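You operate a simulated robot arm through the tools that you are given. There is no shell and no other tool. Be economical: measure what you need, move in short steps, check, and stop when the job is done.

You run a simulated robot arm. Do the job below in one go: nothing can be reset, and whatever is moved stays where it is left.

TASK
Mark core 92 for rework: drop the blue ring over it and press REWORK once.
Fine: then range knob to ROUGH and the gauge switch off.

It is judged by the outcome, as a careful person would: the job done as asked, and still so three seconds after it is handed in. It fails if anything else is knocked over, pushed out of place, dropped, spilled or broken.

THE ROBOT
A 7-joint arm with a two-finger parallel gripper on a trunk, on a base that drives. Base frame: it is fixed to the floor where the robot stands at the start and does not move with it; the origin is under the middle of the robot, x ahead of it, y to its left, z up; the surface under the hand at the start is at about z = 82. Readings come in cm, degrees, newtons and seconds.
With the tool pointing down near the work surface it reaches from about 36 to 78 cm from the robot's upright axis, wherever it stands. Its first joint turns from -166.0 to 166.0 degrees. Places, roughly: core [50, -125, 75]; gauge switch [40, -60, 80]; green button [40, -100, 80]; orange button [50, -100, 80]; purple plug [50, -125, 75]; range knob [70, -10, 80]. Payload 3.91 kg.
The TCP is the grasp point between the finger pads, 3 cm short of the fingertips. In the tool frame z runs along the fingers and y along their closing line. Largest opening 11 cm; finger width 2, thickness 1; the body of the gripper, 4.8 by 11.2 cm, starts 5.5 cm behind the TCP.
Orientation is told as [roll, pitch, yaw] about the base's x, y, z axes, in that order, counted from this pose: with the fingers straight down and closing along the base's y, the tool's x points along the base's -x, its y along +y and its z along -z.

THE INTERFACE
- The arm moves only by the tool step_arm. Its argument "deltas" is one flat list of numbers, 7 for each row, row after row: the shift along the base's x, y, z in cm, then the turn, a rotation vector about the base's x, y, z in degrees, then the finger opening in cm, from 0 to 11. In form: [dx, dy, dz, wx, wy, wz, fingers, dx, dy, dz, wx, wy, wz, fingers, ...]. A call has 1 to 10 rows; each row shifts and turns the commanded pose from where the row before left it. A row lasts 0.2 s, in which the tool goes at most 5 cm and 8.6 degrees; a call with a longer step from one row to the next is refused whole, and so is a gripper value outside its range. A pose out of reach is approached as far as the arm can. The call stops where the force on the tool passes 40 N (or 10 N more than at its start, if that is more) or the arm is blocked; 0.2 s more then pass. Each finger travels about 15.3 cm/s and halts on what it meets, pressing with about 22 N; the grip force reading is that of the motor and also rises with nothing between the fingers. The clock runs only during rows and for 0.2 s after the last one: add rows that do not move to give the fingers time. It gives the time, the measured TCP pose, the force on the tool (base axes), the opening and the grip force at its end, in the units of the frame above (readings bear some noise), with the torque about the TCP (base axes, N m) and any sound that the robot's microphone picked up, and new pictures: "show" is both (left out), scene, wrist or none.
- Cameras (640 x 400 px; columns grow to the right, rows downward): "scene" is now at [-2.33, 8.45, 156.67]; the picture's right is [-0.77, -0.64, 0.00], its down [-0.45, 0.55, -0.70] and it looks along [0.45, -0.54, -0.71] (base axes); focal length 272 px, centre (320, 200). "wrist" rides on the gripper at [7.7, 0.7, -11.4] in the tool frame; the picture's right is [-0.09, 1.00, 0.00], its down [-0.80, -0.07, -0.59] and it looks along [-0.59, -0.05, 0.80] (tool axes); focal length 270 px, centre (320, 200). There is no depth. A picture from a camera that has moved, and an enlarged one, comes with that camera's place and axes in the base frame and with its lens.
- raise_lower(by): slides the trunk up (or, below 0, down) by that many cm; the arm and the scene camera ride with it, the base frame stays. It gives what a move gives, with no picture.
- steer(legs): drives the robot by 1 to 6 legs, each [ahead, turn to the left] in cm and degrees, along the robot's own axes; the way and the turn of a leg run together, so that a leg with both is an arc; at most 150 cm and 180 degrees a leg. The arm and the cameras ride along, it lands a little off, and it stops where it bumps. It gives what a move gives, and a new picture of the scene camera.
- turn_head(pan, tilt): turns the head with the scene camera to pan (to the left, within 155 degrees either way) and tilt (down, from -29 to 69), counted from straight ahead of the robot. It gives what a move gives, and a new picture of the scene camera.
- close_up(camera, box): a new picture of the part [left, top, right, bottom] of that camera's present view, enlarged. No time passes.
- sign_off(): hands the job in; it is judged then, once.

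Work in short steps. Places have to be worked out from the pictures, the camera data and where the tool is seen: move nearer, look again, correct. Check each grasp and each placing, and mend what went wrong. You have 120 turns and 260 pictures in all, those below and enlarged ones among them. Open the gripper and draw the arm clear of the work before you hand the job in, unless the task says otherwise; then end with one line.

The tools are called after ">>>" as a command line: name --argument value ..., lists and objects as JSON in quotes. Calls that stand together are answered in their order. step_arm: Moves the arm, as the interface text tells. Its arguments: {"type":"object","properties":{"deltas":{"type":"array","items":{"type":"number"}},"show":{"type":"string","enum":["both","scene","wrist","none"]}},"required":["deltas"]} The other tools are called the same way: raise_lower (by) slides the trunk up or down; steer (legs) drives the base; turn_head (pan, tilt) turns the head that bears the scene camera; close_up (camera, box) takes an enlarged picture of a part of a camera's view; sign_off () hands the job in.

At the start:

```text
t: 0.0
ee_pos: [35.93, -20.3, 114.54]
orientation: [0.0, 0.0, 0.0]
ft_force: [0.6, 0.4, 0.5]
wrist_torque: [-0.02, 0.01, -0.04]
grip_width: 11.01
grasp_force: 0.0
trunk travel left (down, up): [-55.0, 6.0]
robot x, y, heading: [0.19, -0.51, 0.1]
head pan, tilt: [-50.3, 45.5]
```

scene: 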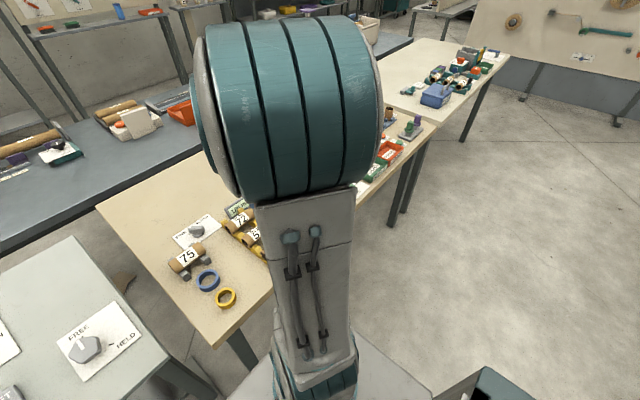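
wrist: 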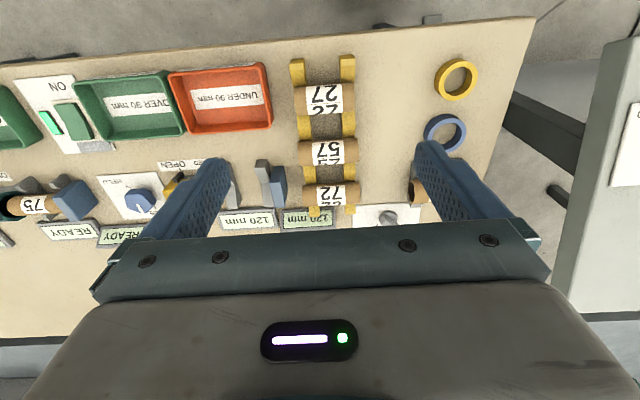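

The arm blocks much of the scene view. I'll turn the head to survey the benches.

>>> turn_head --pan -80 --tilt 40

>>> turn_head --pan -15 --tilt 50

>>> close_up --camera "wrist" --box '[0, 40, 320, 240]'

```text
t: 0.9
ee_pos: [35.85, -20.39, 114.56]
orientation: [0.1, 0.0, 0.0]
ft_force: [0.9, 0.5, -0.1]
wrist_torque: [-0.03, -0.02, 0.02]
grip_width: 11.0
grasp_force: 0.0
trunk travel left (down, up): [-55.0, 6.0]
robot x, y, heading: [0.03, -0.19, -0.1]
head pan, tilt: [-80.0, 40.0]
camera scene: at [-6.02, 6.31, 157.46], right [-0.98, -0.17, 0.0], down [-0.11, 0.63, -0.77], along [0.13, -0.75, -0.64], focal length 272 px, centre (320, 200)
```

scene: 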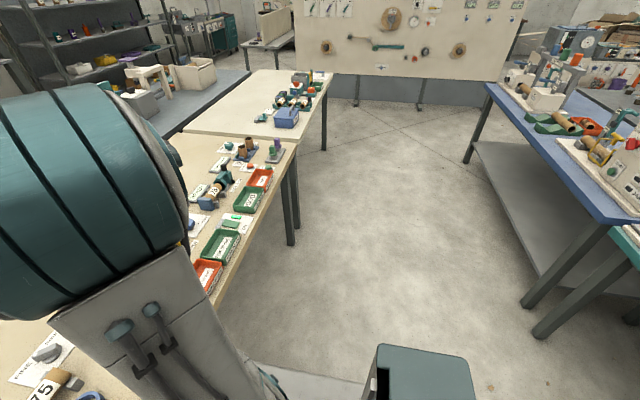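

```text
t: 2.3
ee_pos: [35.93, -20.39, 114.51]
orientation: [0.1, 0.0, 0.1]
ft_force: [-0.4, 0.2, 0.3]
wrist_torque: [0.01, 0.0, 0.0]
grip_width: 11.03
grasp_force: 0.0
trunk travel left (down, up): [-55.0, 6.0]
robot x, y, heading: [-0.03, 0.03, 0.2]
head pan, tilt: [-15.0, 50.0]
camera scene: at [-0.06, 12.68, 156.05], right [-0.26, -0.97, 0.0], down [-0.74, 0.2, -0.64], along [0.62, -0.17, -0.77], focal length 272 px, centre (320, 200)
```

scene: 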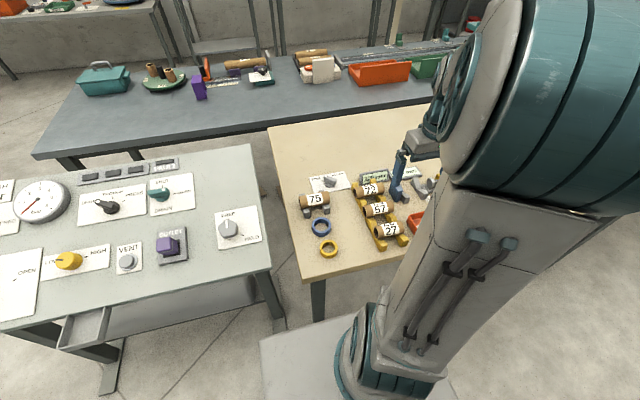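

```text
2.00 times, centred on (160, 140) of wrist
camera zoom: at [28.11, -19.73, 126.0], right [0.09, 1.0, 0.0], down [0.8, -0.07, 0.59], along [0.59, -0.05, -0.8], focal length 541 px, centre (640, 320)
```

zoom: 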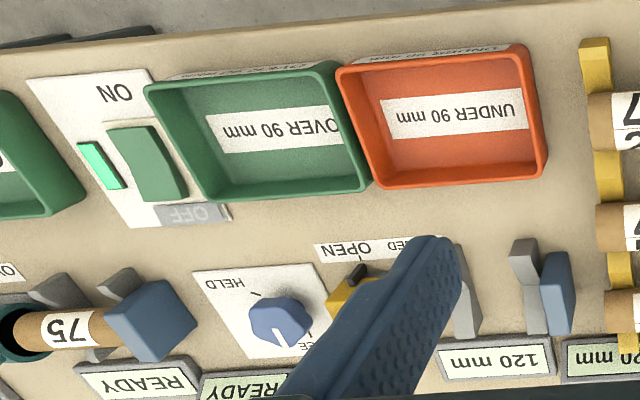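

Blue ring is near the left end of the middle table, and the gauge ON/OFF switch and knobs are along it. I'll zoom in on the details.

>>> close_up --camera "scene" --box '[270, 150, 430, 270]'

>>> close_up --camera "wrist" --box '[240, 30, 560, 240]'

>>> turn_head --pan -80 --tilt 45

>>> close_up --camera "scene" --box '[170, 40, 330, 140]'

>>> close_up --camera "scene" --box '[170, 90, 310, 270]'

```text
3.33 times, centred on (350, 210) of scene
camera zoom: at [-0.06, 12.68, 156.05], right [-0.26, -0.97, 0.0], down [-0.74, 0.2, -0.64], along [0.62, -0.17, -0.77], focal length 905 px, centre (220, 167)
```

zoom: 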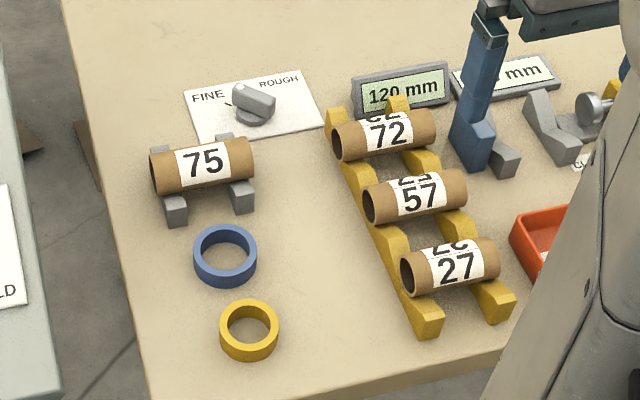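

```text
1.90 times, centred on (400, 135) of wrist
camera zoom: at [28.11, -19.73, 126.0], right [0.09, 1.0, 0.0], down [0.8, -0.07, 0.59], along [0.59, -0.05, -0.8], focal length 515 px, centre (168, 324)
```

zoom: 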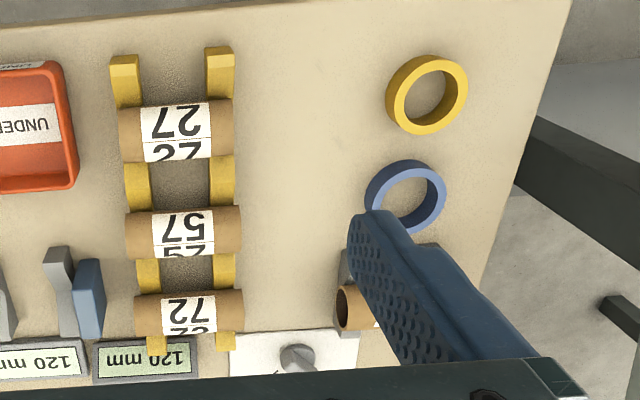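

```text
t: 3.7
ee_pos: [35.84, -20.56, 114.47]
orientation: [0.0, 0.0, 0.0]
ft_force: [-0.7, 0.1, -0.2]
wrist_torque: [-0.01, 0.02, 0.01]
grip_width: 11.01
grasp_force: 0.0
trunk travel left (down, up): [-55.0, 6.0]
robot x, y, heading: [-0.14, -0.1, 0.0]
head pan, tilt: [-80.0, 45.0]
camera scene: at [-6.08, 6.67, 156.74], right [-0.98, -0.17, 0.0], down [-0.12, 0.7, -0.71], along [0.12, -0.7, -0.71], focal length 272 px, centre (320, 200)
```

scene: 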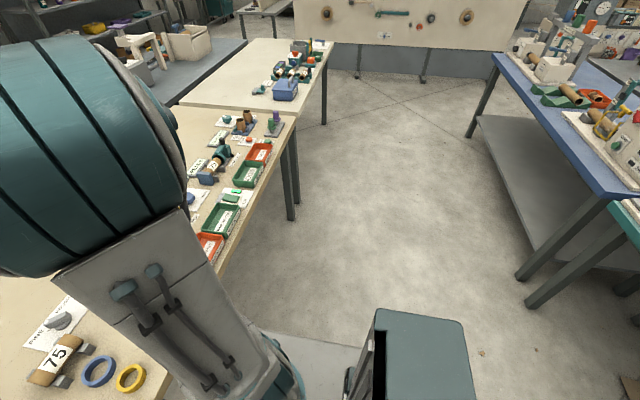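

```text
4.00 times, centred on (250, 90) of scene
camera zoom: at [-6.08, 6.67, 156.74], right [-0.98, -0.17, 0.0], down [-0.12, 0.7, -0.71], along [0.12, -0.7, -0.71], focal length 1086 px, centre (600, 640)
```

zoom: 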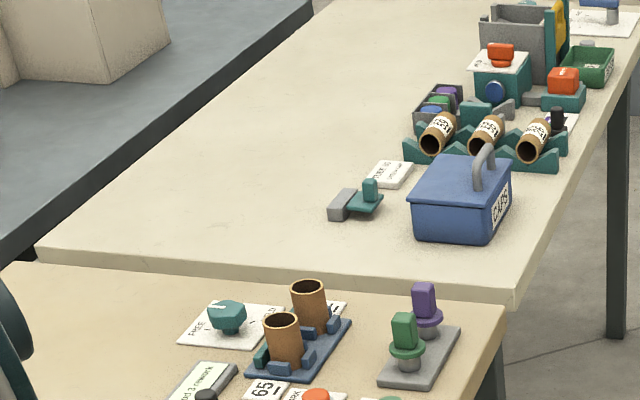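

```text
2.22 times, centred on (240, 180) of scene
camera zoom: at [-6.08, 6.67, 156.74], right [-0.98, -0.17, 0.0], down [-0.12, 0.7, -0.71], along [0.12, -0.7, -0.71], focal length 604 px, centre (498, 244)
```

zoom: 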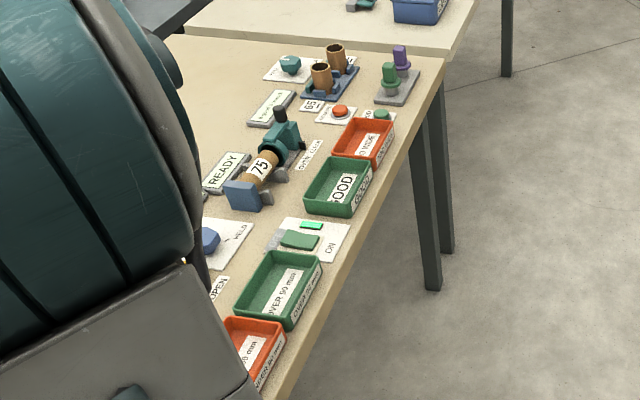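

The upright cores sit on a blue stand near y=-120. From both cameras I place the blue ring near (47.9, -0.6). I'll move above it.

>>> step_arm --deltas '[2, 3.3, -2.5, 0, 0, 0, 10, 2, 3.3, -2.5, 0, 0, 0, 10, 2, 3.3, -2.5, 0, 0, 0, 10, 2, 3.3, -2.5, 0, 0, 0, 10, 2, 3.3, -2.5, 0, 0, 0, 10, 2, 3.3, -2.5, 0, 0, 0, 10, 0, 0, 0, 0, 0, 0, 10]' --show "wrist"

>>> turn_head --pan -10 --tilt 50

```text
t: 5.3
ee_pos: [48.02, -0.78, 99.61]
orientation: [0.0, 0.0, 0.0]
ft_force: [0.8, 0.2, 0.6]
wrist_torque: [-0.04, -0.02, 0.01]
grip_width: 10.02
grasp_force: 0.0
trunk travel left (down, up): [-55.0, 6.0]
robot x, y, heading: [-0.1, -0.28, -0.0]
head pan, tilt: [-80.0, 45.0]
camera wrist: at [40.31, -0.16, 111.07], right [0.09, 1.0, 0.0], down [0.8, -0.07, 0.59], along [0.59, -0.05, -0.8], focal length 270 px, centre (320, 200)
```

wrist: 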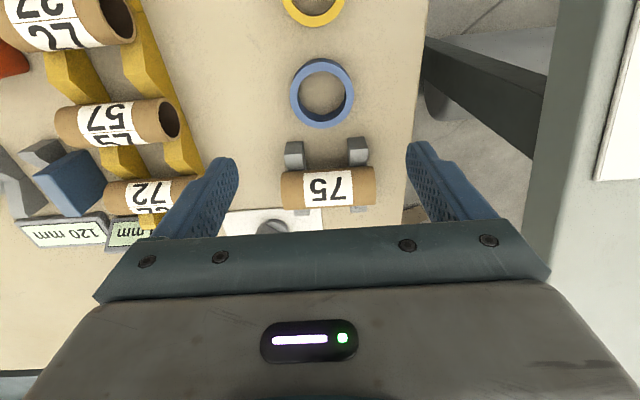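

```text
t: 6.7
ee_pos: [48.1, -0.81, 99.52]
orientation: [0.0, 0.0, 0.0]
ft_force: [-0.1, 0.0, 0.1]
wrist_torque: [-0.03, -0.01, -0.02]
grip_width: 10.01
grasp_force: 0.0
trunk travel left (down, up): [-55.0, 6.0]
robot x, y, heading: [0.1, -0.47, 0.1]
head pan, tilt: [-10.0, 50.0]
camera scene: at [0.09, 13.34, 156.05], right [-0.17, -0.98, 0.0], down [-0.75, 0.13, -0.64], along [0.63, -0.11, -0.77], focal length 272 px, centre (320, 200)
```

scene: 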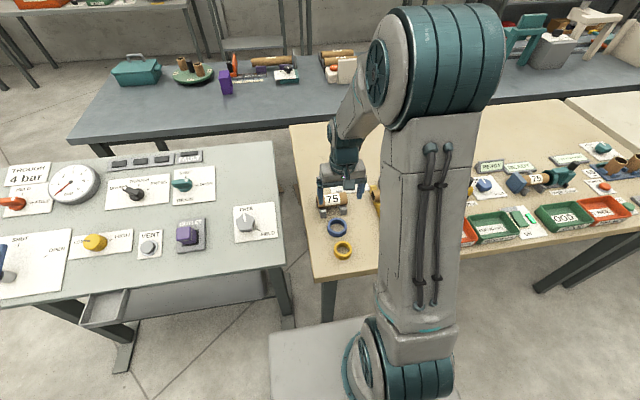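

The ring centre is at about (47.7, -0.7), roughly z 82. I'll descend and look before closing.

>>> step_arm --deltas '[-0.2, 0, -4.5, 0, 0, 0, 10, -0.1, 0.1, -4, 0, 0, 0, 10, 0, 0, -3.5, 0, 0, 0, 10, 0, 0, -1, 0, 0, 0, 10, 0, 0, 0, 0, 0, 0, 10]' --show "both"

```text
t: 7.9
ee_pos: [47.74, -0.67, 86.52]
orientation: [0.0, 0.0, -0.1]
ft_force: [0.1, 0.2, 0.7]
wrist_torque: [-0.02, 0.03, 0.03]
grip_width: 9.98
grasp_force: 0.1
trunk travel left (down, up): [-55.0, 6.0]
robot x, y, heading: [0.11, -0.18, 0.0]
head pan, tilt: [-10.0, 50.0]
camera scene: at [0.08, 13.35, 156.04], right [-0.17, -0.98, 0.0], down [-0.75, 0.13, -0.64], along [0.63, -0.11, -0.77], focal length 272 px, centre (320, 200)
camera wrist: at [39.9, 0.09, 98.02], right [0.09, 1.0, 0.0], down [0.8, -0.07, 0.59], along [0.59, -0.05, -0.8], focal length 270 px, centre (320, 200)
```

scene: 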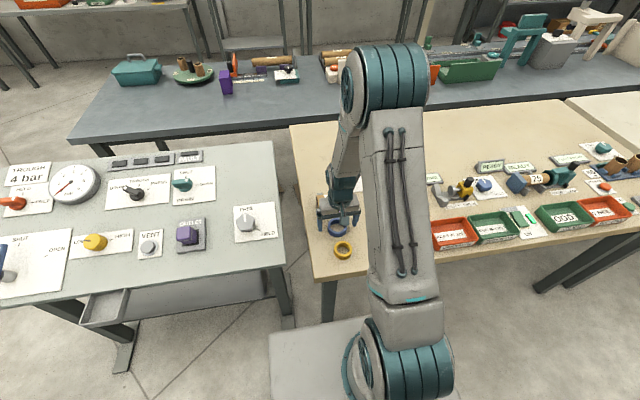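
wrist: 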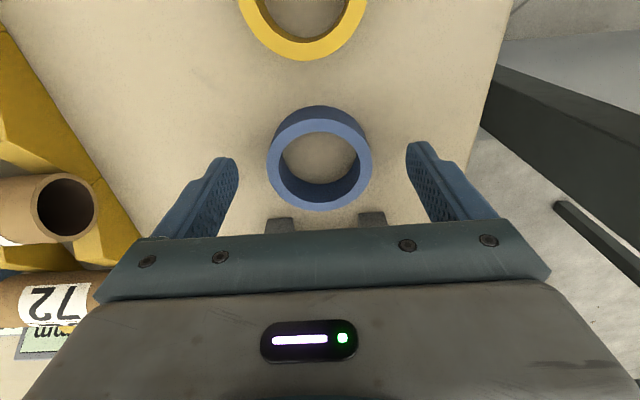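

Ring is centred between fingers. Lowering a bit more cautiously.

>>> step_arm --deltas '[0.2, 0, -0.5, 0, 0, 0, 10, 0, 0, -0.4, 0, 0, 0, 10, 0, 0, 0, 0, 0, 0, 10]' --show "wrist"

>>> close_up --camera "scene" --box '[290, 180, 390, 270]'

```text
t: 8.7
ee_pos: [47.94, -0.51, 85.63]
orientation: [0.0, 0.0, 0.0]
ft_force: [-0.1, 0.6, 0.4]
wrist_torque: [0.03, 0.01, -0.01]
grip_width: 10.0
grasp_force: 0.1
trunk travel left (down, up): [-55.0, 6.0]
robot x, y, heading: [-0.23, -0.43, -0.0]
head pan, tilt: [-10.0, 50.0]
camera wrist: at [40.09, 0.12, 97.06], right [0.09, 1.0, 0.0], down [0.8, -0.07, 0.59], along [0.59, -0.05, -0.8], focal length 270 px, centre (320, 200)
```

wrist: 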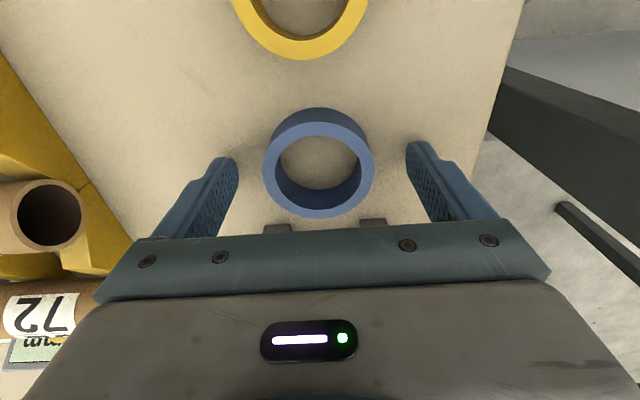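

```text
4.44 times, centred on (340, 225) of scene
camera zoom: at [0.09, 13.35, 156.05], right [-0.17, -0.98, 0.0], down [-0.75, 0.13, -0.64], along [0.63, -0.11, -0.77], focal length 1207 px, centre (231, 89)
```

zoom: 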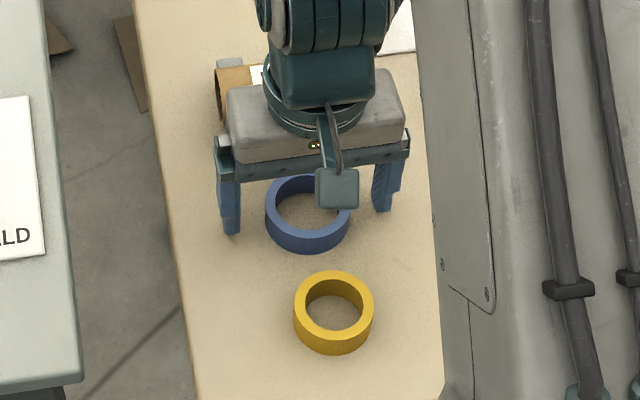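

Good alignment. Lower 0.4 more and close on the ring.

>>> step_arm --deltas '[-0.1, 0, -0.4, 0, 0, 0, 10, 0, 0, 0, 0, 0, 0, 7.5, 0, 0, 0, 0, 0, 0, 6, 0, 0, 0, 0, 0, 0, 5, 0, 0, 0, 0, 0, 0, 5]' --show "wrist"

```text
t: 9.9
ee_pos: [47.73, -0.56, 85.11]
orientation: [0.0, -0.1, 0.0]
ft_force: [0.1, -0.9, -0.5]
wrist_torque: [0.01, 0.0, 0.03]
grip_width: 6.44
grasp_force: 22.1
trunk travel left (down, up): [-55.0, 6.0]
robot x, y, heading: [-0.08, -0.04, 0.2]
head pan, tilt: [-10.0, 50.0]
camera wrist: at [39.94, 0.09, 96.7], right [0.09, 1.0, 0.0], down [0.8, -0.07, 0.59], along [0.59, -0.05, -0.8], focal length 270 px, centre (320, 200)
```

wrist: 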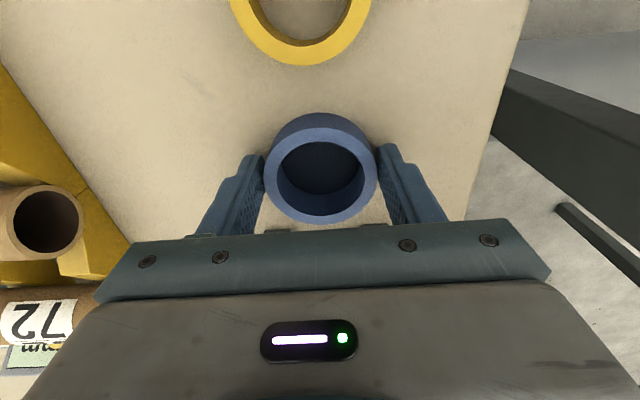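

Ring gripped (6.44 cm). Lift it clear, and look down at the floor to the right for driving room.

>>> step_arm --deltas '[0, 0, 3, 0, 0, 0, 5, 0, 0, 4.5, 0, 0, 0, 5, 0, 0, 4.5, 0, 0, 0, 5, -1, -2, 4, 0, 0, 0, 5, -2, -3, 3, 0, 0, 0, 5, -2, -3, 3, 0, 0, 0, 5, -2, -3, 3, 0, 0, 0, 5, -1, -3, 2, 0, 0, 0, 5, 0, 0, 0, 0, 0, 0, 5]' --show "wrist"

>>> turn_head --pan -100 --tilt 60

>>> turn_head --pan -150 --tilt 50

```text
t: 11.9
ee_pos: [39.5, -14.72, 111.96]
orientation: [0.0, -0.1, 0.0]
ft_force: [-0.1, 0.1, -1.1]
wrist_torque: [-0.01, 0.0, -0.01]
grip_width: 6.43
grasp_force: 22.6
trunk travel left (down, up): [-55.0, 6.0]
robot x, y, heading: [-0.17, -0.32, 0.2]
head pan, tilt: [-10.0, 50.0]
camera wrist: at [31.84, -14.02, 123.53], right [0.09, 1.0, 0.0], down [0.8, -0.07, 0.59], along [0.59, -0.05, -0.8], focal length 270 px, centre (320, 200)
```

wrist: 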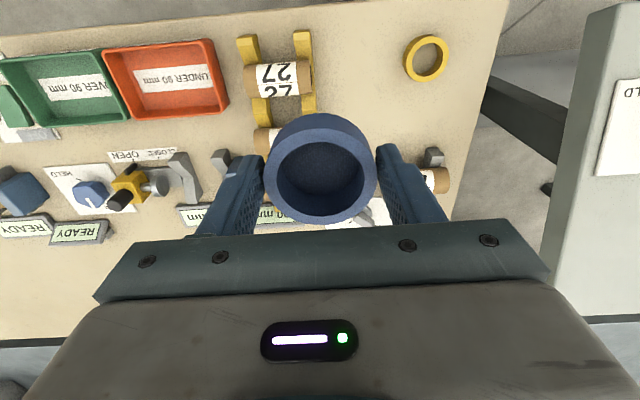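

```text
t: 13.5
ee_pos: [39.64, -14.69, 111.93]
orientation: [0.1, 0.0, 0.0]
ft_force: [0.0, 0.0, -1.4]
wrist_torque: [-0.01, 0.03, 0.01]
grip_width: 6.46
grasp_force: 22.2
trunk travel left (down, up): [-55.0, 6.0]
robot x, y, heading: [-0.33, -0.21, 0.0]
head pan, tilt: [-100.0, 60.0]
camera scene: at [-8.64, 8.11, 154.79], right [-0.98, 0.17, 0.0], down [0.15, 0.85, -0.5], along [-0.09, -0.49, -0.87], focal length 272 px, centre (320, 200)
```

scene: 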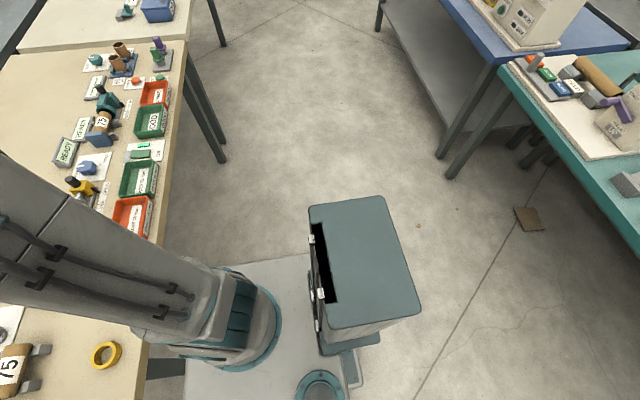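

```text
t: 14.7
ee_pos: [39.8, -14.72, 112.0]
orientation: [0.0, -0.1, 0.0]
ft_force: [0.1, -0.3, -1.1]
wrist_torque: [0.03, 0.03, -0.03]
grip_width: 6.45
grasp_force: 21.5
trunk travel left (down, up): [-55.0, 6.0]
robot x, y, heading: [-0.14, -0.32, 0.2]
head pan, tilt: [-150.0, 50.0]
camera scene: at [-14.16, 10.82, 156.05], right [-0.5, 0.87, 0.0], down [0.66, 0.38, -0.64], along [-0.56, -0.32, -0.77], focal length 272 px, centre (320, 200)
```

scene: 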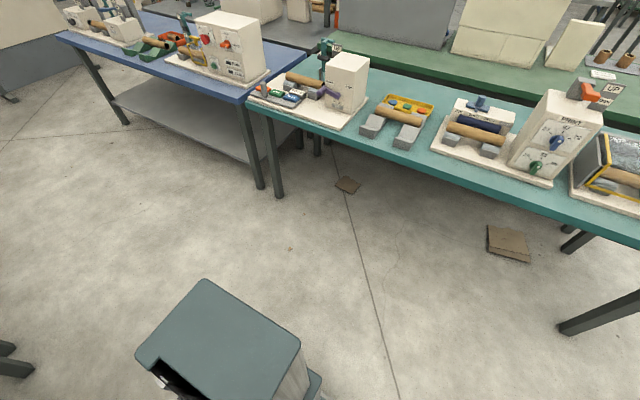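

The cabinet is part of the robot; the aisle spans about x=-115 to 33. Table legs are near x≈36, so I'll back out first, then turn right and drive.

>>> turn_head --pan 0 --tilt 40

>>> steer --legs '[[-28, 0], [0, -90]]'

```text
t: 17.1
ee_pos: [39.73, -14.67, 111.92]
orientation: [-0.1, 0.0, 0.0]
ft_force: [0.8, 0.5, -0.3]
wrist_torque: [-0.01, 0.04, -0.02]
grip_width: 6.45
grasp_force: 21.9
trunk travel left (down, up): [-55.0, 6.0]
robot x, y, heading: [0.01, -0.03, 0.0]
head pan, tilt: [0.0, 40.0]
camera scene: at [1.01, 14.68, 157.46], right [0.0, -1.0, 0.0], down [-0.64, 0.0, -0.77], along [0.77, 0.0, -0.64], focal length 272 px, centre (320, 200)
```

scene: 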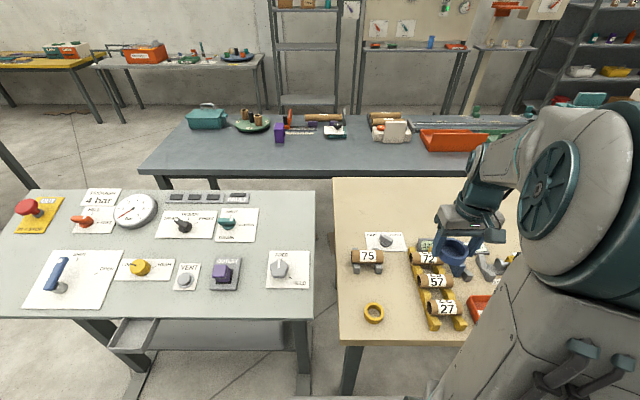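

```text
t: 22.8
ee_pos: [-42.07, -39.77, 112.04]
orientation: [0.0, 0.1, -89.8]
ft_force: [-0.6, -0.1, -1.3]
wrist_torque: [-0.02, -0.02, -0.05]
grip_width: 6.45
grasp_force: 22.0
trunk travel left (down, up): [-55.0, 6.0]
robot x, y, heading: [-27.98, -0.45, -89.7]
head pan, tilt: [0.0, 40.0]
camera scene: at [-12.61, -1.05, 157.46], right [-1.0, 0.0, 0.0], down [0.0, 0.64, -0.77], along [0.0, -0.77, -0.64], focal length 272 px, centre (320, 200)
```

scene: 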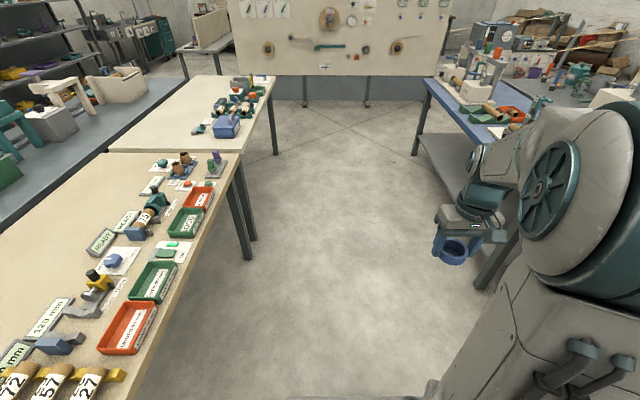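

Path is clear. Drive down the aisle, turn left and move in partway.

>>> steer --legs '[[113, 0], [0, 90], [16, 0]]'

>>> turn_head --pan -15 --tilt 50

```text
t: 33.5
ee_pos: [29.52, -124.38, 111.9]
orientation: [0.0, 0.0, 3.5]
ft_force: [0.5, 0.0, -1.1]
wrist_torque: [0.02, 0.02, 0.02]
grip_width: 6.44
grasp_force: 21.8
trunk travel left (down, up): [-55.0, 6.0]
robot x, y, heading: [-11.07, -112.06, 3.6]
head pan, tilt: [0.0, 40.0]
camera scene: at [-10.81, -97.32, 157.46], right [0.06, -1.0, 0.0], down [-0.64, -0.04, -0.77], along [0.76, 0.05, -0.64], focal length 272 px, centre (320, 200)
```

scene: 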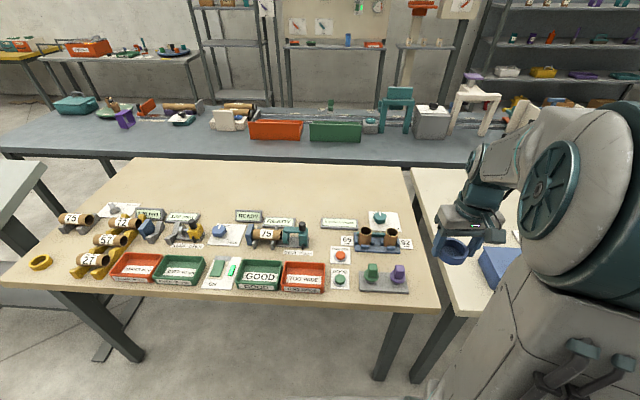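

```text
t: 34.3
ee_pos: [29.34, -124.28, 112.0]
orientation: [0.0, 0.0, 3.4]
ft_force: [0.1, 0.2, -1.8]
wrist_torque: [-0.01, 0.01, -0.04]
grip_width: 6.47
grasp_force: 21.9
trunk travel left (down, up): [-55.0, 6.0]
robot x, y, heading: [-10.95, -112.17, 3.4]
head pan, tilt: [-15.0, 50.0]
camera scene: at [-11.85, -99.38, 156.05], right [-0.2, -0.98, 0.0], down [-0.75, 0.15, -0.64], along [0.63, -0.13, -0.77], focal length 272 px, centre (320, 200)
```

scene: 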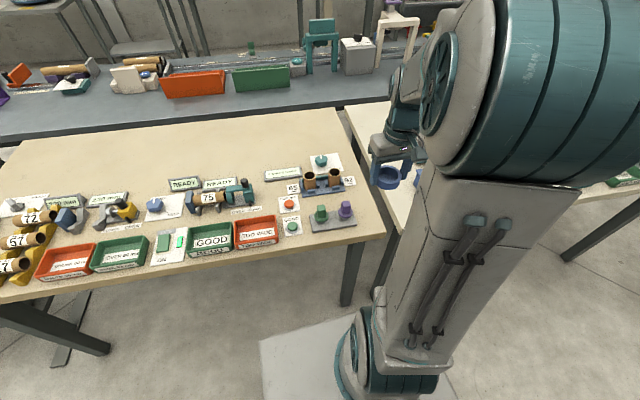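

I'm opposite the cores now. Zoom on the stand, labels, display and buttons.

>>> close_up --camera "scene" --box '[250, 140, 370, 240]'

```text
4.00 times, centred on (310, 190) of scene
camera zoom: at [-11.85, -99.38, 156.05], right [-0.2, -0.98, 0.0], down [-0.75, 0.15, -0.64], along [0.63, -0.13, -0.77], focal length 1086 px, centre (360, 240)
```

zoom: 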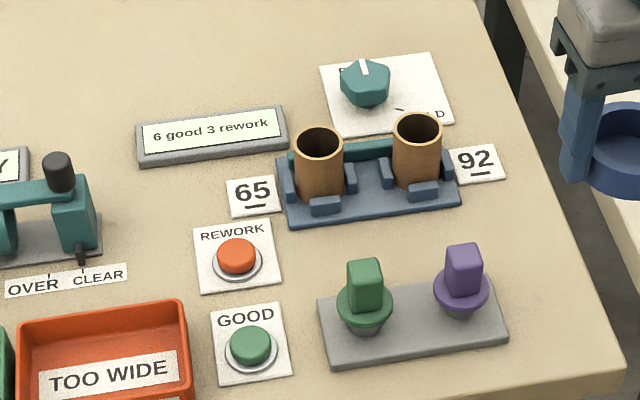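

Core 92 is the right-hand (−y) one of the pair; estimated near (53,-118). REWORK is the orange button. Approach with the wrist camera from the near side.

>>> step_arm --deltas '[3.5, 1.2, -1, 0, 0, -1.7, 5, 3.5, 1.2, -1, 0, 0, -1.7, 5, 3.5, 1.2, -1, 0, 0, 0, 5, 3.5, 1.3, -1, 0, 0, 0, 5, 3, 1.3, -1, 0, 0, 0, 5, 0, 0, 0, 0, 0, 0, 5]' --show "both"

```text
t: 35.7
ee_pos: [46.37, -118.31, 107.24]
orientation: [0.0, 0.0, 0.0]
ft_force: [0.7, 0.2, -1.0]
wrist_torque: [0.0, 0.03, 0.0]
grip_width: 6.45
grasp_force: 22.4
trunk travel left (down, up): [-55.0, 6.0]
robot x, y, heading: [-10.9, -112.02, 3.3]
head pan, tilt: [-15.0, 50.0]
camera scene: at [-11.86, -99.38, 156.05], right [-0.2, -0.98, 0.0], down [-0.75, 0.15, -0.64], along [0.63, -0.13, -0.77], focal length 272 px, centre (320, 200)
camera wrist: at [38.51, -117.57, 118.77], right [0.09, 1.0, 0.0], down [0.8, -0.07, 0.59], along [0.59, -0.05, -0.8], focal length 270 px, centre (320, 200)
```

scene: 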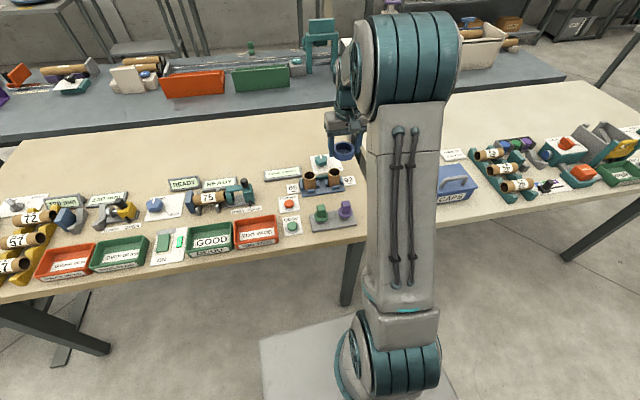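
wrist: 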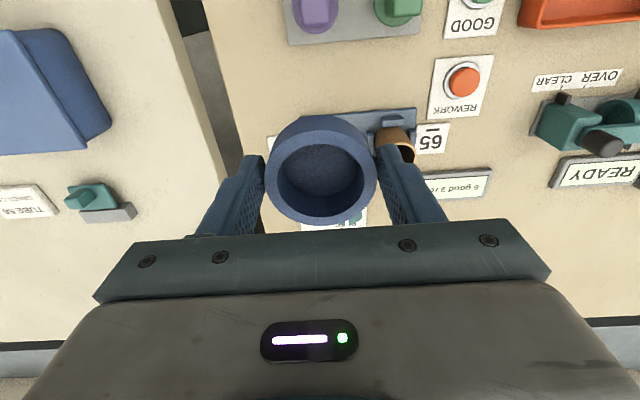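

The ring hides core 92 from the wrist. I'll shift the hand further out so that the core shows clear of the ring.

>>> step_arm --deltas '[4, 0, 0, 0, 0, 0, 5, 4, 0, 0, 0, 0, 0, 5, 3, 0, 0, 0, 0, 0, 5, 0, 0, 0, 0, 0, 0, 5]' --show "wrist"

>>> close_up --camera "scene" --box '[270, 110, 390, 240]'

```text
t: 36.7
ee_pos: [57.36, -118.18, 106.92]
orientation: [-0.1, -0.1, 0.0]
ft_force: [-1.2, -0.4, -0.2]
wrist_torque: [0.02, 0.04, -0.02]
grip_width: 6.47
grasp_force: 22.5
trunk travel left (down, up): [-55.0, 6.0]
robot x, y, heading: [-11.23, -112.33, 3.3]
head pan, tilt: [-15.0, 50.0]
camera wrist: at [49.67, -117.56, 118.44], right [0.09, 1.0, 0.0], down [0.8, -0.07, 0.59], along [0.59, -0.05, -0.8], focal length 270 px, centre (320, 200)
```

wrist: 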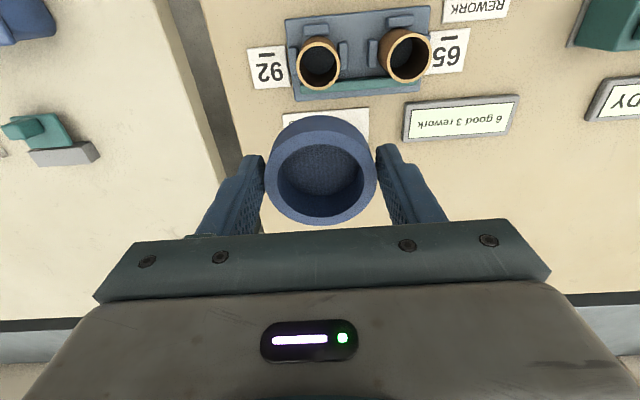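

```text
3.08 times, centred on (330, 175) of scene
camera zoom: at [-11.85, -99.38, 156.05], right [-0.2, -0.98, 0.0], down [-0.75, 0.15, -0.64], along [0.63, -0.13, -0.77], focal length 836 px, centre (289, 277)
```

zoom: 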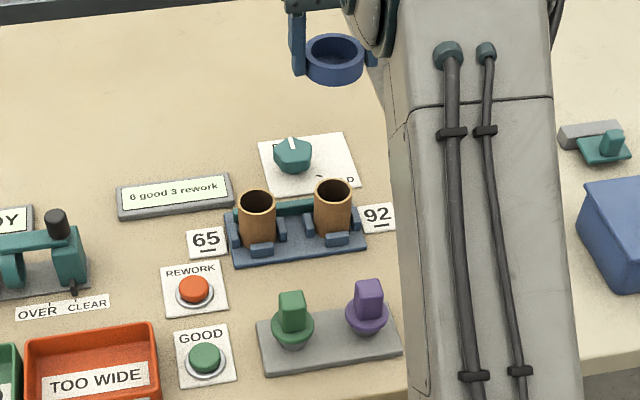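

Triangulated core 92 top: (54.8, -118.0, z 88.5). Let me zoom the wrist view to examine the ring in the fingers.

>>> close_up --camera "wrist" --box '[230, 0, 430, 240]'

```text
1.67 times, centred on (330, 120) of wrist
camera zoom: at [49.67, -117.56, 118.44], right [0.09, 1.0, 0.0], down [0.8, -0.07, 0.59], along [0.59, -0.05, -0.8], focal length 450 px, centre (303, 333)
```

zoom: 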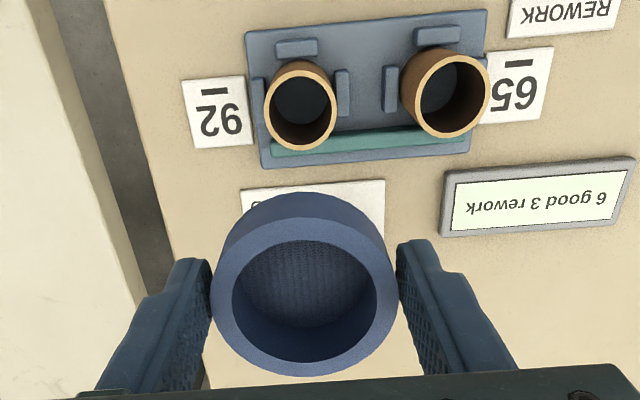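

The ring's hole looks dark; check it from the scene camera.

>>> close_up --camera "scene" --box '[310, 110, 360, 145]'

>>> close_up --camera "wrist" --box '[260, 100, 390, 230]'

```text
11.43 times, centred on (335, 128) of scene
camera zoom: at [-11.85, -99.38, 156.05], right [-0.2, -0.98, 0.0], down [-0.75, 0.15, -0.64], along [0.63, -0.13, -0.77], focal length 3104 px, centre (149, 1029)
```

zoom: 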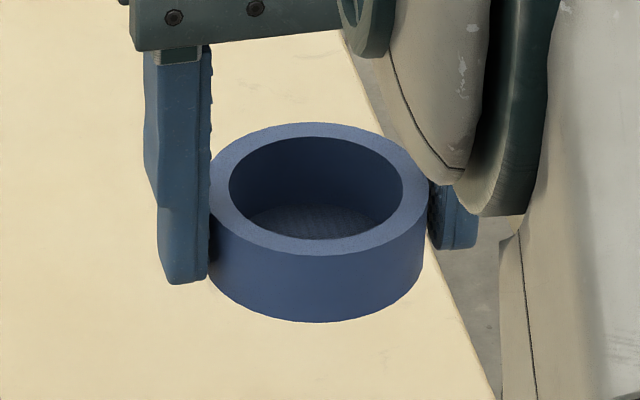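

```text
3.08 times, centred on (325, 165) of wrist
camera zoom: at [49.67, -117.56, 118.44], right [0.09, 1.0, 0.0], down [0.8, -0.07, 0.59], along [0.59, -0.05, -0.8], focal length 832 px, centre (305, 308)
```

zoom: 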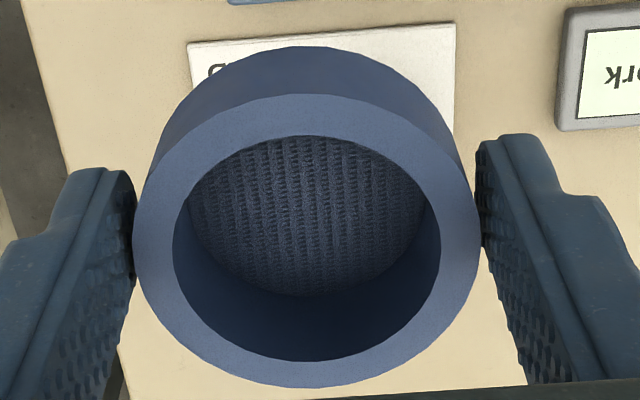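

The hole looks dark inside, which is odd, but the earlier views showed it open. I'll hover the ring just above core 92 and check both views.

>>> step_arm --deltas '[-1.2, 0.1, -4.5, 0, 0, 0, 5, -1.2, 0, -4.5, 0, 0, 0, 5, 0, 0, -3.5, 0, 0, 0, 5, 0, 0, 0, 0, 0, 0, 5]' --show "wrist"

>>> close_up --camera "scene" --box '[280, 135, 380, 205]'

```text
t: 37.7
ee_pos: [54.88, -118.17, 94.33]
orientation: [0.0, 0.0, 0.0]
ft_force: [0.0, 0.2, -0.2]
wrist_torque: [-0.02, -0.01, 0.01]
grip_width: 6.45
grasp_force: 21.8
trunk travel left (down, up): [-55.0, 6.0]
robot x, y, heading: [-10.51, -112.11, 3.5]
head pan, tilt: [-15.0, 50.0]
camera wrist: at [47.14, -117.47, 105.96], right [0.09, 1.0, 0.0], down [0.8, -0.07, 0.59], along [0.59, -0.05, -0.8], focal length 270 px, centre (320, 200)
```

wrist: 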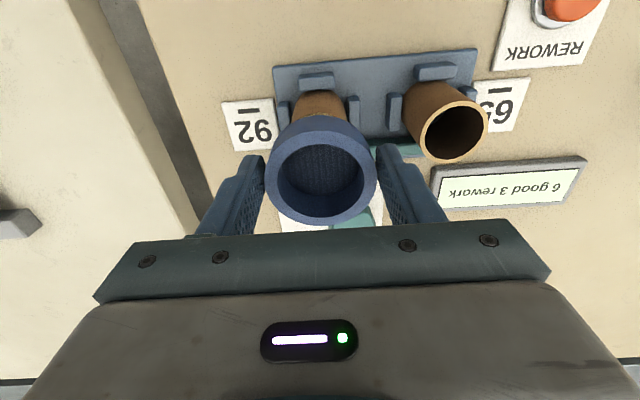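

```text
5.71 times, centred on (330, 170) of scene
camera zoom: at [-11.84, -99.38, 156.05], right [-0.2, -0.98, 0.0], down [-0.75, 0.15, -0.64], along [0.63, -0.13, -0.77], focal length 1552 px, centre (263, 371)
```

zoom: 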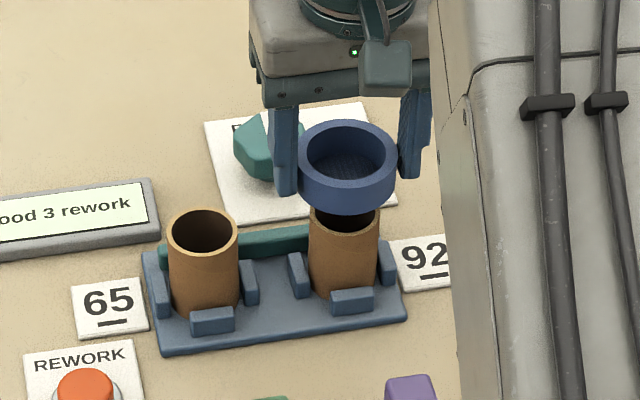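

Aligned within about 1–2 mm. Lower to just above the rim and recheck.

>>> step_arm --deltas '[0, 0.1, -1.2, 0, 0, 0, 5, 0, 0, -1, 0, 0, 0, 5, 0, 0, 0, 0, 0, 0, 5]' --show "wrist"

>>> close_up --camera "scene" --box '[300, 150, 370, 200]'

```text
t: 38.5
ee_pos: [54.92, -117.97, 92.22]
orientation: [0.0, 0.1, 0.0]
ft_force: [0.0, -0.4, -0.5]
wrist_torque: [-0.01, 0.0, -0.01]
grip_width: 6.48
grasp_force: 22.0
trunk travel left (down, up): [-55.0, 6.0]
robot x, y, heading: [-10.67, -112.26, 3.4]
head pan, tilt: [-15.0, 50.0]
camera wrist: at [47.18, -117.25, 103.75], right [0.09, 1.0, 0.0], down [0.8, -0.07, 0.59], along [0.59, -0.05, -0.8], focal length 270 px, centre (320, 200)
```

wrist: 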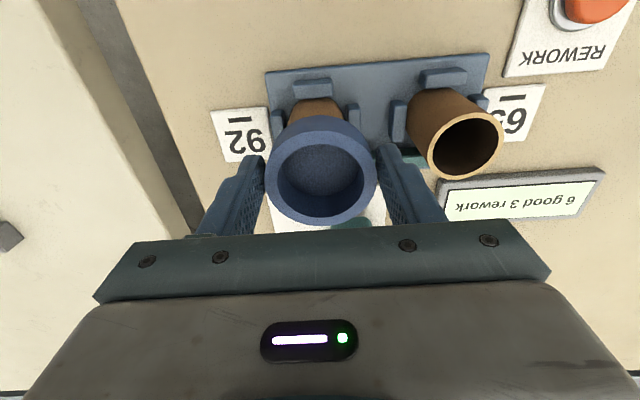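

```text
8.00 times, centred on (335, 175) of scene
camera zoom: at [-11.84, -99.38, 156.05], right [-0.2, -0.98, 0.0], down [-0.75, 0.15, -0.64], along [0.63, -0.13, -0.77], focal length 2173 px, centre (200, 400)
```

zoom: 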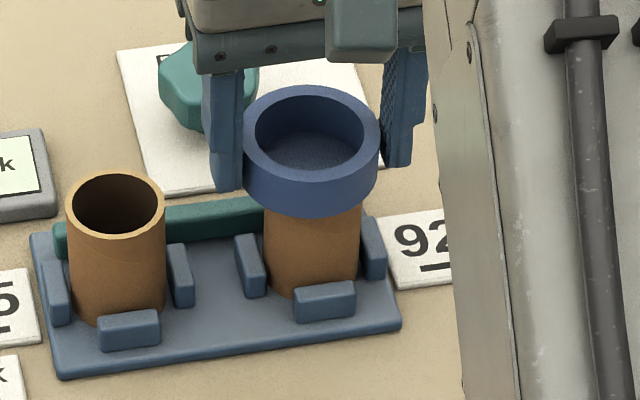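

Centred. Now lower gently in small steps watching force.

>>> step_arm --deltas '[0, 0, -0.4, 0, 0, 0, 5, 0, 0, -0.4, 0, 0, 0, 5, 0, 0, -0.3, 0, 0, 0, 5, 0, 0, 0, 0, 0, 0, 5]' --show "wrist"

>>> close_up --camera "scene" --box '[300, 150, 370, 200]'

```text
t: 39.5
ee_pos: [54.84, -117.86, 91.43]
orientation: [0.0, -0.2, 0.1]
ft_force: [2.2, -1.9, 18.2]
wrist_torque: [-0.45, 0.05, 0.07]
grip_width: 6.49
grasp_force: 21.9
trunk travel left (down, up): [-55.0, 6.0]
robot x, y, heading: [-11.19, -112.41, 3.3]
head pan, tilt: [-15.0, 50.0]
camera wrist: at [47.08, -117.21, 102.86], right [0.09, 1.0, 0.0], down [0.8, -0.07, 0.6], along [0.59, -0.05, -0.8], focal length 270 px, centre (320, 200)
```

wrist: 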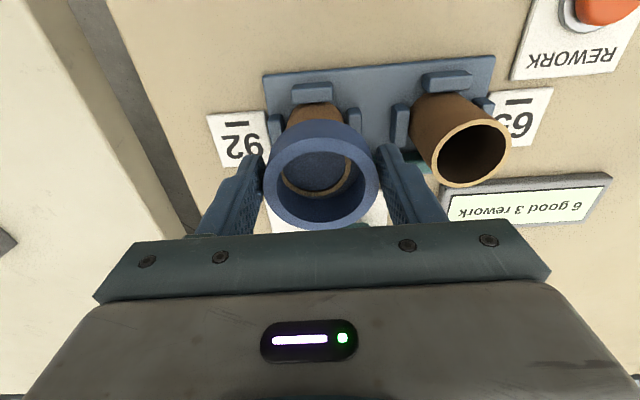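

```text
8.00 times, centred on (335, 175) of scene
camera zoom: at [-12.01, -99.37, 156.05], right [-0.2, -0.98, 0.0], down [-0.75, 0.15, -0.64], along [0.63, -0.13, -0.77], focal length 2173 px, centre (200, 400)
```

zoom: 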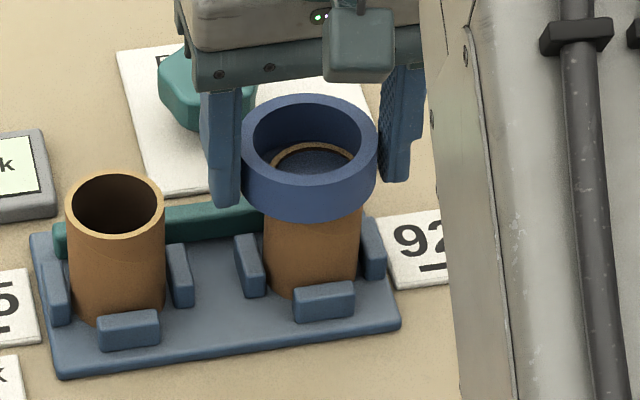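

Contact 18 N with torque indicating the ring wall sits on the rim at its −y side (~2.5 cm off). Lift slightly, shift −y 0.25, and lower again.

>>> step_arm --deltas '[0, 0, 0.7, 0, 0, 0, 5, 0, -0.25, 0, 0, 0, 0, 5, 0, 0, -0.4, 0, 0, 0, 5, 0, 0, -0.4, 0, 0, 0, 5, 0, 0, 0, 0, 0, 0, 5]' --show "wrist"

>>> close_up --camera "scene" --box '[300, 150, 370, 200]'

```text
t: 40.7
ee_pos: [55.0, -118.14, 91.39]
orientation: [0.0, -0.3, 0.0]
ft_force: [-1.5, -1.1, 14.8]
wrist_torque: [-0.07, 0.34, -0.03]
grip_width: 6.5
grasp_force: 21.6
trunk travel left (down, up): [-55.0, 6.0]
robot x, y, heading: [-11.03, -112.49, 3.2]
head pan, tilt: [-15.0, 50.0]
camera wrist: at [47.13, -117.42, 102.81], right [0.09, 1.0, 0.0], down [0.8, -0.07, 0.6], along [0.59, -0.05, -0.8], focal length 270 px, centre (320, 200)
```

wrist: 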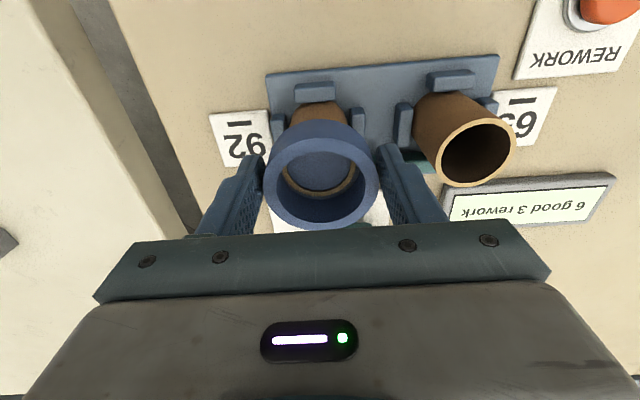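

```text
8.00 times, centred on (335, 175) of scene
camera zoom: at [-12.03, -99.38, 156.07], right [-0.2, -0.98, 0.0], down [-0.75, 0.15, -0.64], along [0.63, -0.13, -0.77], focal length 2173 px, centre (200, 400)
```

zoom: 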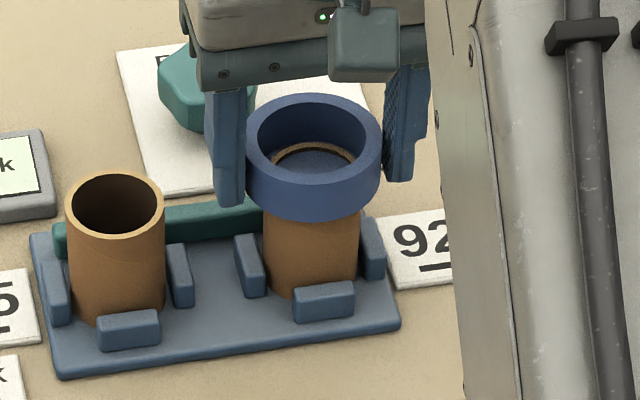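

Contact now on the −x side. Shift −x 0.2 and −y 0.05 and try again before concluding.

>>> step_arm --deltas '[0, 0, 0.6, 0, 0, 0, 5, -0.25, -0.03, 0, 0, 0, 0, 5, 0, 0, -0.4, 0, 0, 0, 5, 0, 0, -0.4, 0, 0, 0, 5, 0, 0, 0, 0, 0, 0, 5]' --show "none"

>>> close_up --camera "wrist" --box '[250, 100, 390, 240]'

```text
t: 41.9
ee_pos: [54.58, -118.09, 90.82]
orientation: [0.0, 0.0, 0.0]
ft_force: [0.4, 0.2, -1.2]
wrist_torque: [-0.03, 0.02, -0.02]
grip_width: 6.46
grasp_force: 22.2
trunk travel left (down, up): [-55.0, 6.0]
robot x, y, heading: [-11.25, -112.26, 3.5]
head pan, tilt: [-15.0, 50.0]
```

```text
2.86 times, centred on (320, 170) of wrist
camera zoom: at [46.91, -117.45, 102.42], right [0.09, 1.0, 0.0], down [0.8, -0.07, 0.59], along [0.59, -0.05, -0.8], focal length 772 px, centre (320, 286)
```

zoom: 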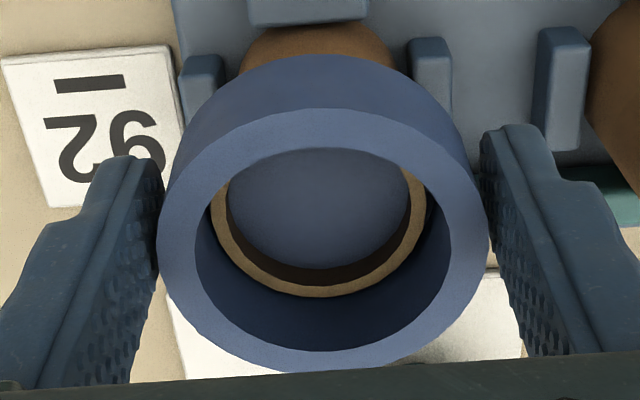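

The ring has slipped over the core with no force. Lower it further, keeping fingertips above the guide posts.

>>> step_arm --deltas '[0, 0, -0.5, 0, 0, 0, 5, 0, 0, -0.5, 0, 0, 0, 5, 0, 0, -0.5, 0, 0, 0, 5, 0, 0, 0, 0, 0, 0, 5]' --show "none"

>>> close_up --camera "scene" --box '[300, 150, 370, 200]'

```text
t: 42.9
ee_pos: [54.76, -118.18, 89.42]
orientation: [0.1, -0.1, 0.0]
ft_force: [-0.3, 0.0, -0.8]
wrist_torque: [-0.03, -0.02, -0.03]
grip_width: 6.51
grasp_force: 22.6
trunk travel left (down, up): [-55.0, 6.0]
robot x, y, heading: [-11.18, -112.38, 3.6]
head pan, tilt: [-15.0, 50.0]
```

```text
8.00 times, centred on (335, 175) of scene
camera zoom: at [-11.84, -99.38, 156.05], right [-0.2, -0.98, 0.0], down [-0.75, 0.15, -0.64], along [0.63, -0.13, -0.77], focal length 2173 px, centre (200, 400)
```

zoom: 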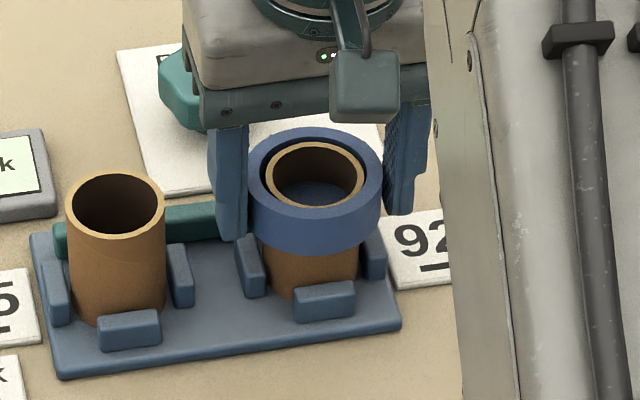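

Ring encircles core 92 well. Release it here.

>>> step_arm --deltas '[0, 0, 0, 0, 0, 0, 7.2, 0, 0, 0, 0, 0, 0, 7.8, 0, 0, 0, 0, 0, 0, 7.8, 0, 0, 1.5, 0, 0, 0, 7.8, 0, 0, 3, 0, 0, 0, 7.8, 0, 0, 4, 0, 0, 0, 7.8, 0, 0, 4, 0, 0, 0, 7.8, 0, 0, 0, 0, 0, 0, 7.8]' --show "wrist"

>>> close_up --camera "scene" --box '[260, 140, 380, 240]'

```text
t: 44.7
ee_pos: [54.6, -118.24, 101.98]
orientation: [0.0, -0.1, 0.1]
ft_force: [0.7, -0.7, 1.2]
wrist_torque: [-0.01, -0.01, -0.02]
grip_width: 7.81
grasp_force: 0.1
trunk travel left (down, up): [-55.0, 6.0]
robot x, y, heading: [-11.07, -112.23, 3.6]
head pan, tilt: [-15.0, 50.0]
camera wrist: at [46.83, -117.53, 113.5], right [0.09, 1.0, 0.0], down [0.8, -0.07, 0.59], along [0.59, -0.05, -0.8], focal length 270 px, centre (320, 200)
```

wrist: 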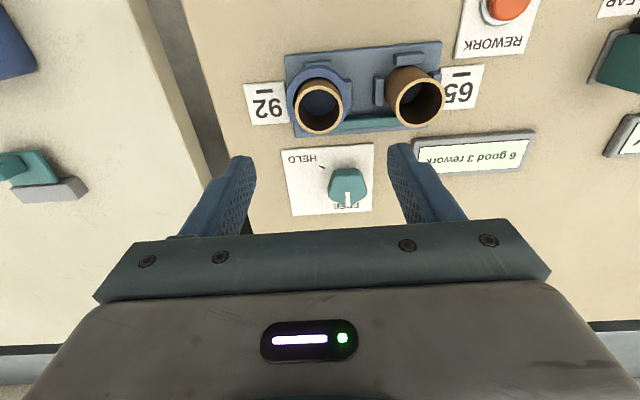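

```text
4.00 times, centred on (320, 190) of scene
camera zoom: at [-11.85, -99.38, 156.04], right [-0.2, -0.98, 0.0], down [-0.75, 0.15, -0.64], along [0.63, -0.13, -0.77], focal length 1086 px, centre (320, 240)
```

zoom: 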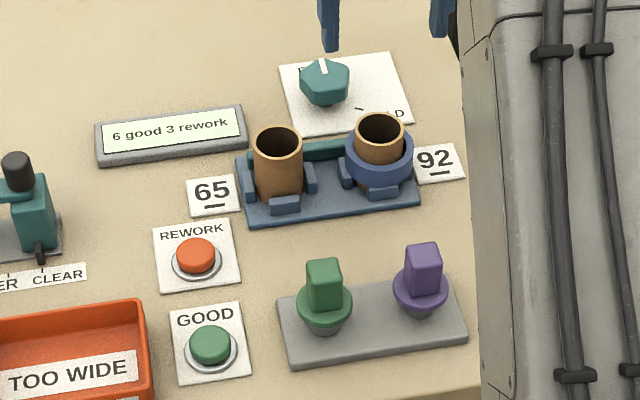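

Ring is on core 92. Next the REWORK button, near (47.8, -101.1). Close the fingers and hover above it.

>>> step_arm --deltas '[-1.5, 4.2, 0, 0, 0, 0, 7.8, -1.5, 4.2, 0, 0, 0, 0, 5, -1.5, 4.2, -1, 0, 0, 0, 2, -1.5, 4.3, -3, 0, 0, 0, 0, -0.7, 0.2, -4, 0, 0, 0, 0, 0, 0, 0, 0, 0, 0, 0]' --show "wrist"

>>> close_up --camera "scene" --box '[250, 140, 370, 240]'

```text
refused: row 4 steps farther than a row can; nothing moved
```

```text
4.00 times, centred on (310, 190) of scene
camera zoom: at [-11.85, -99.38, 156.04], right [-0.2, -0.98, 0.0], down [-0.75, 0.15, -0.64], along [0.63, -0.13, -0.77], focal length 1086 px, centre (360, 240)
```

zoom: 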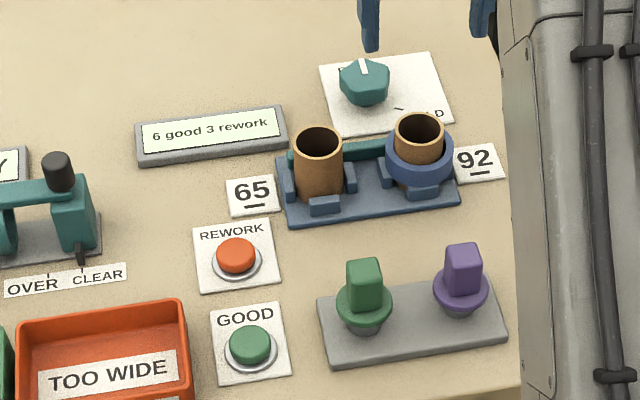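

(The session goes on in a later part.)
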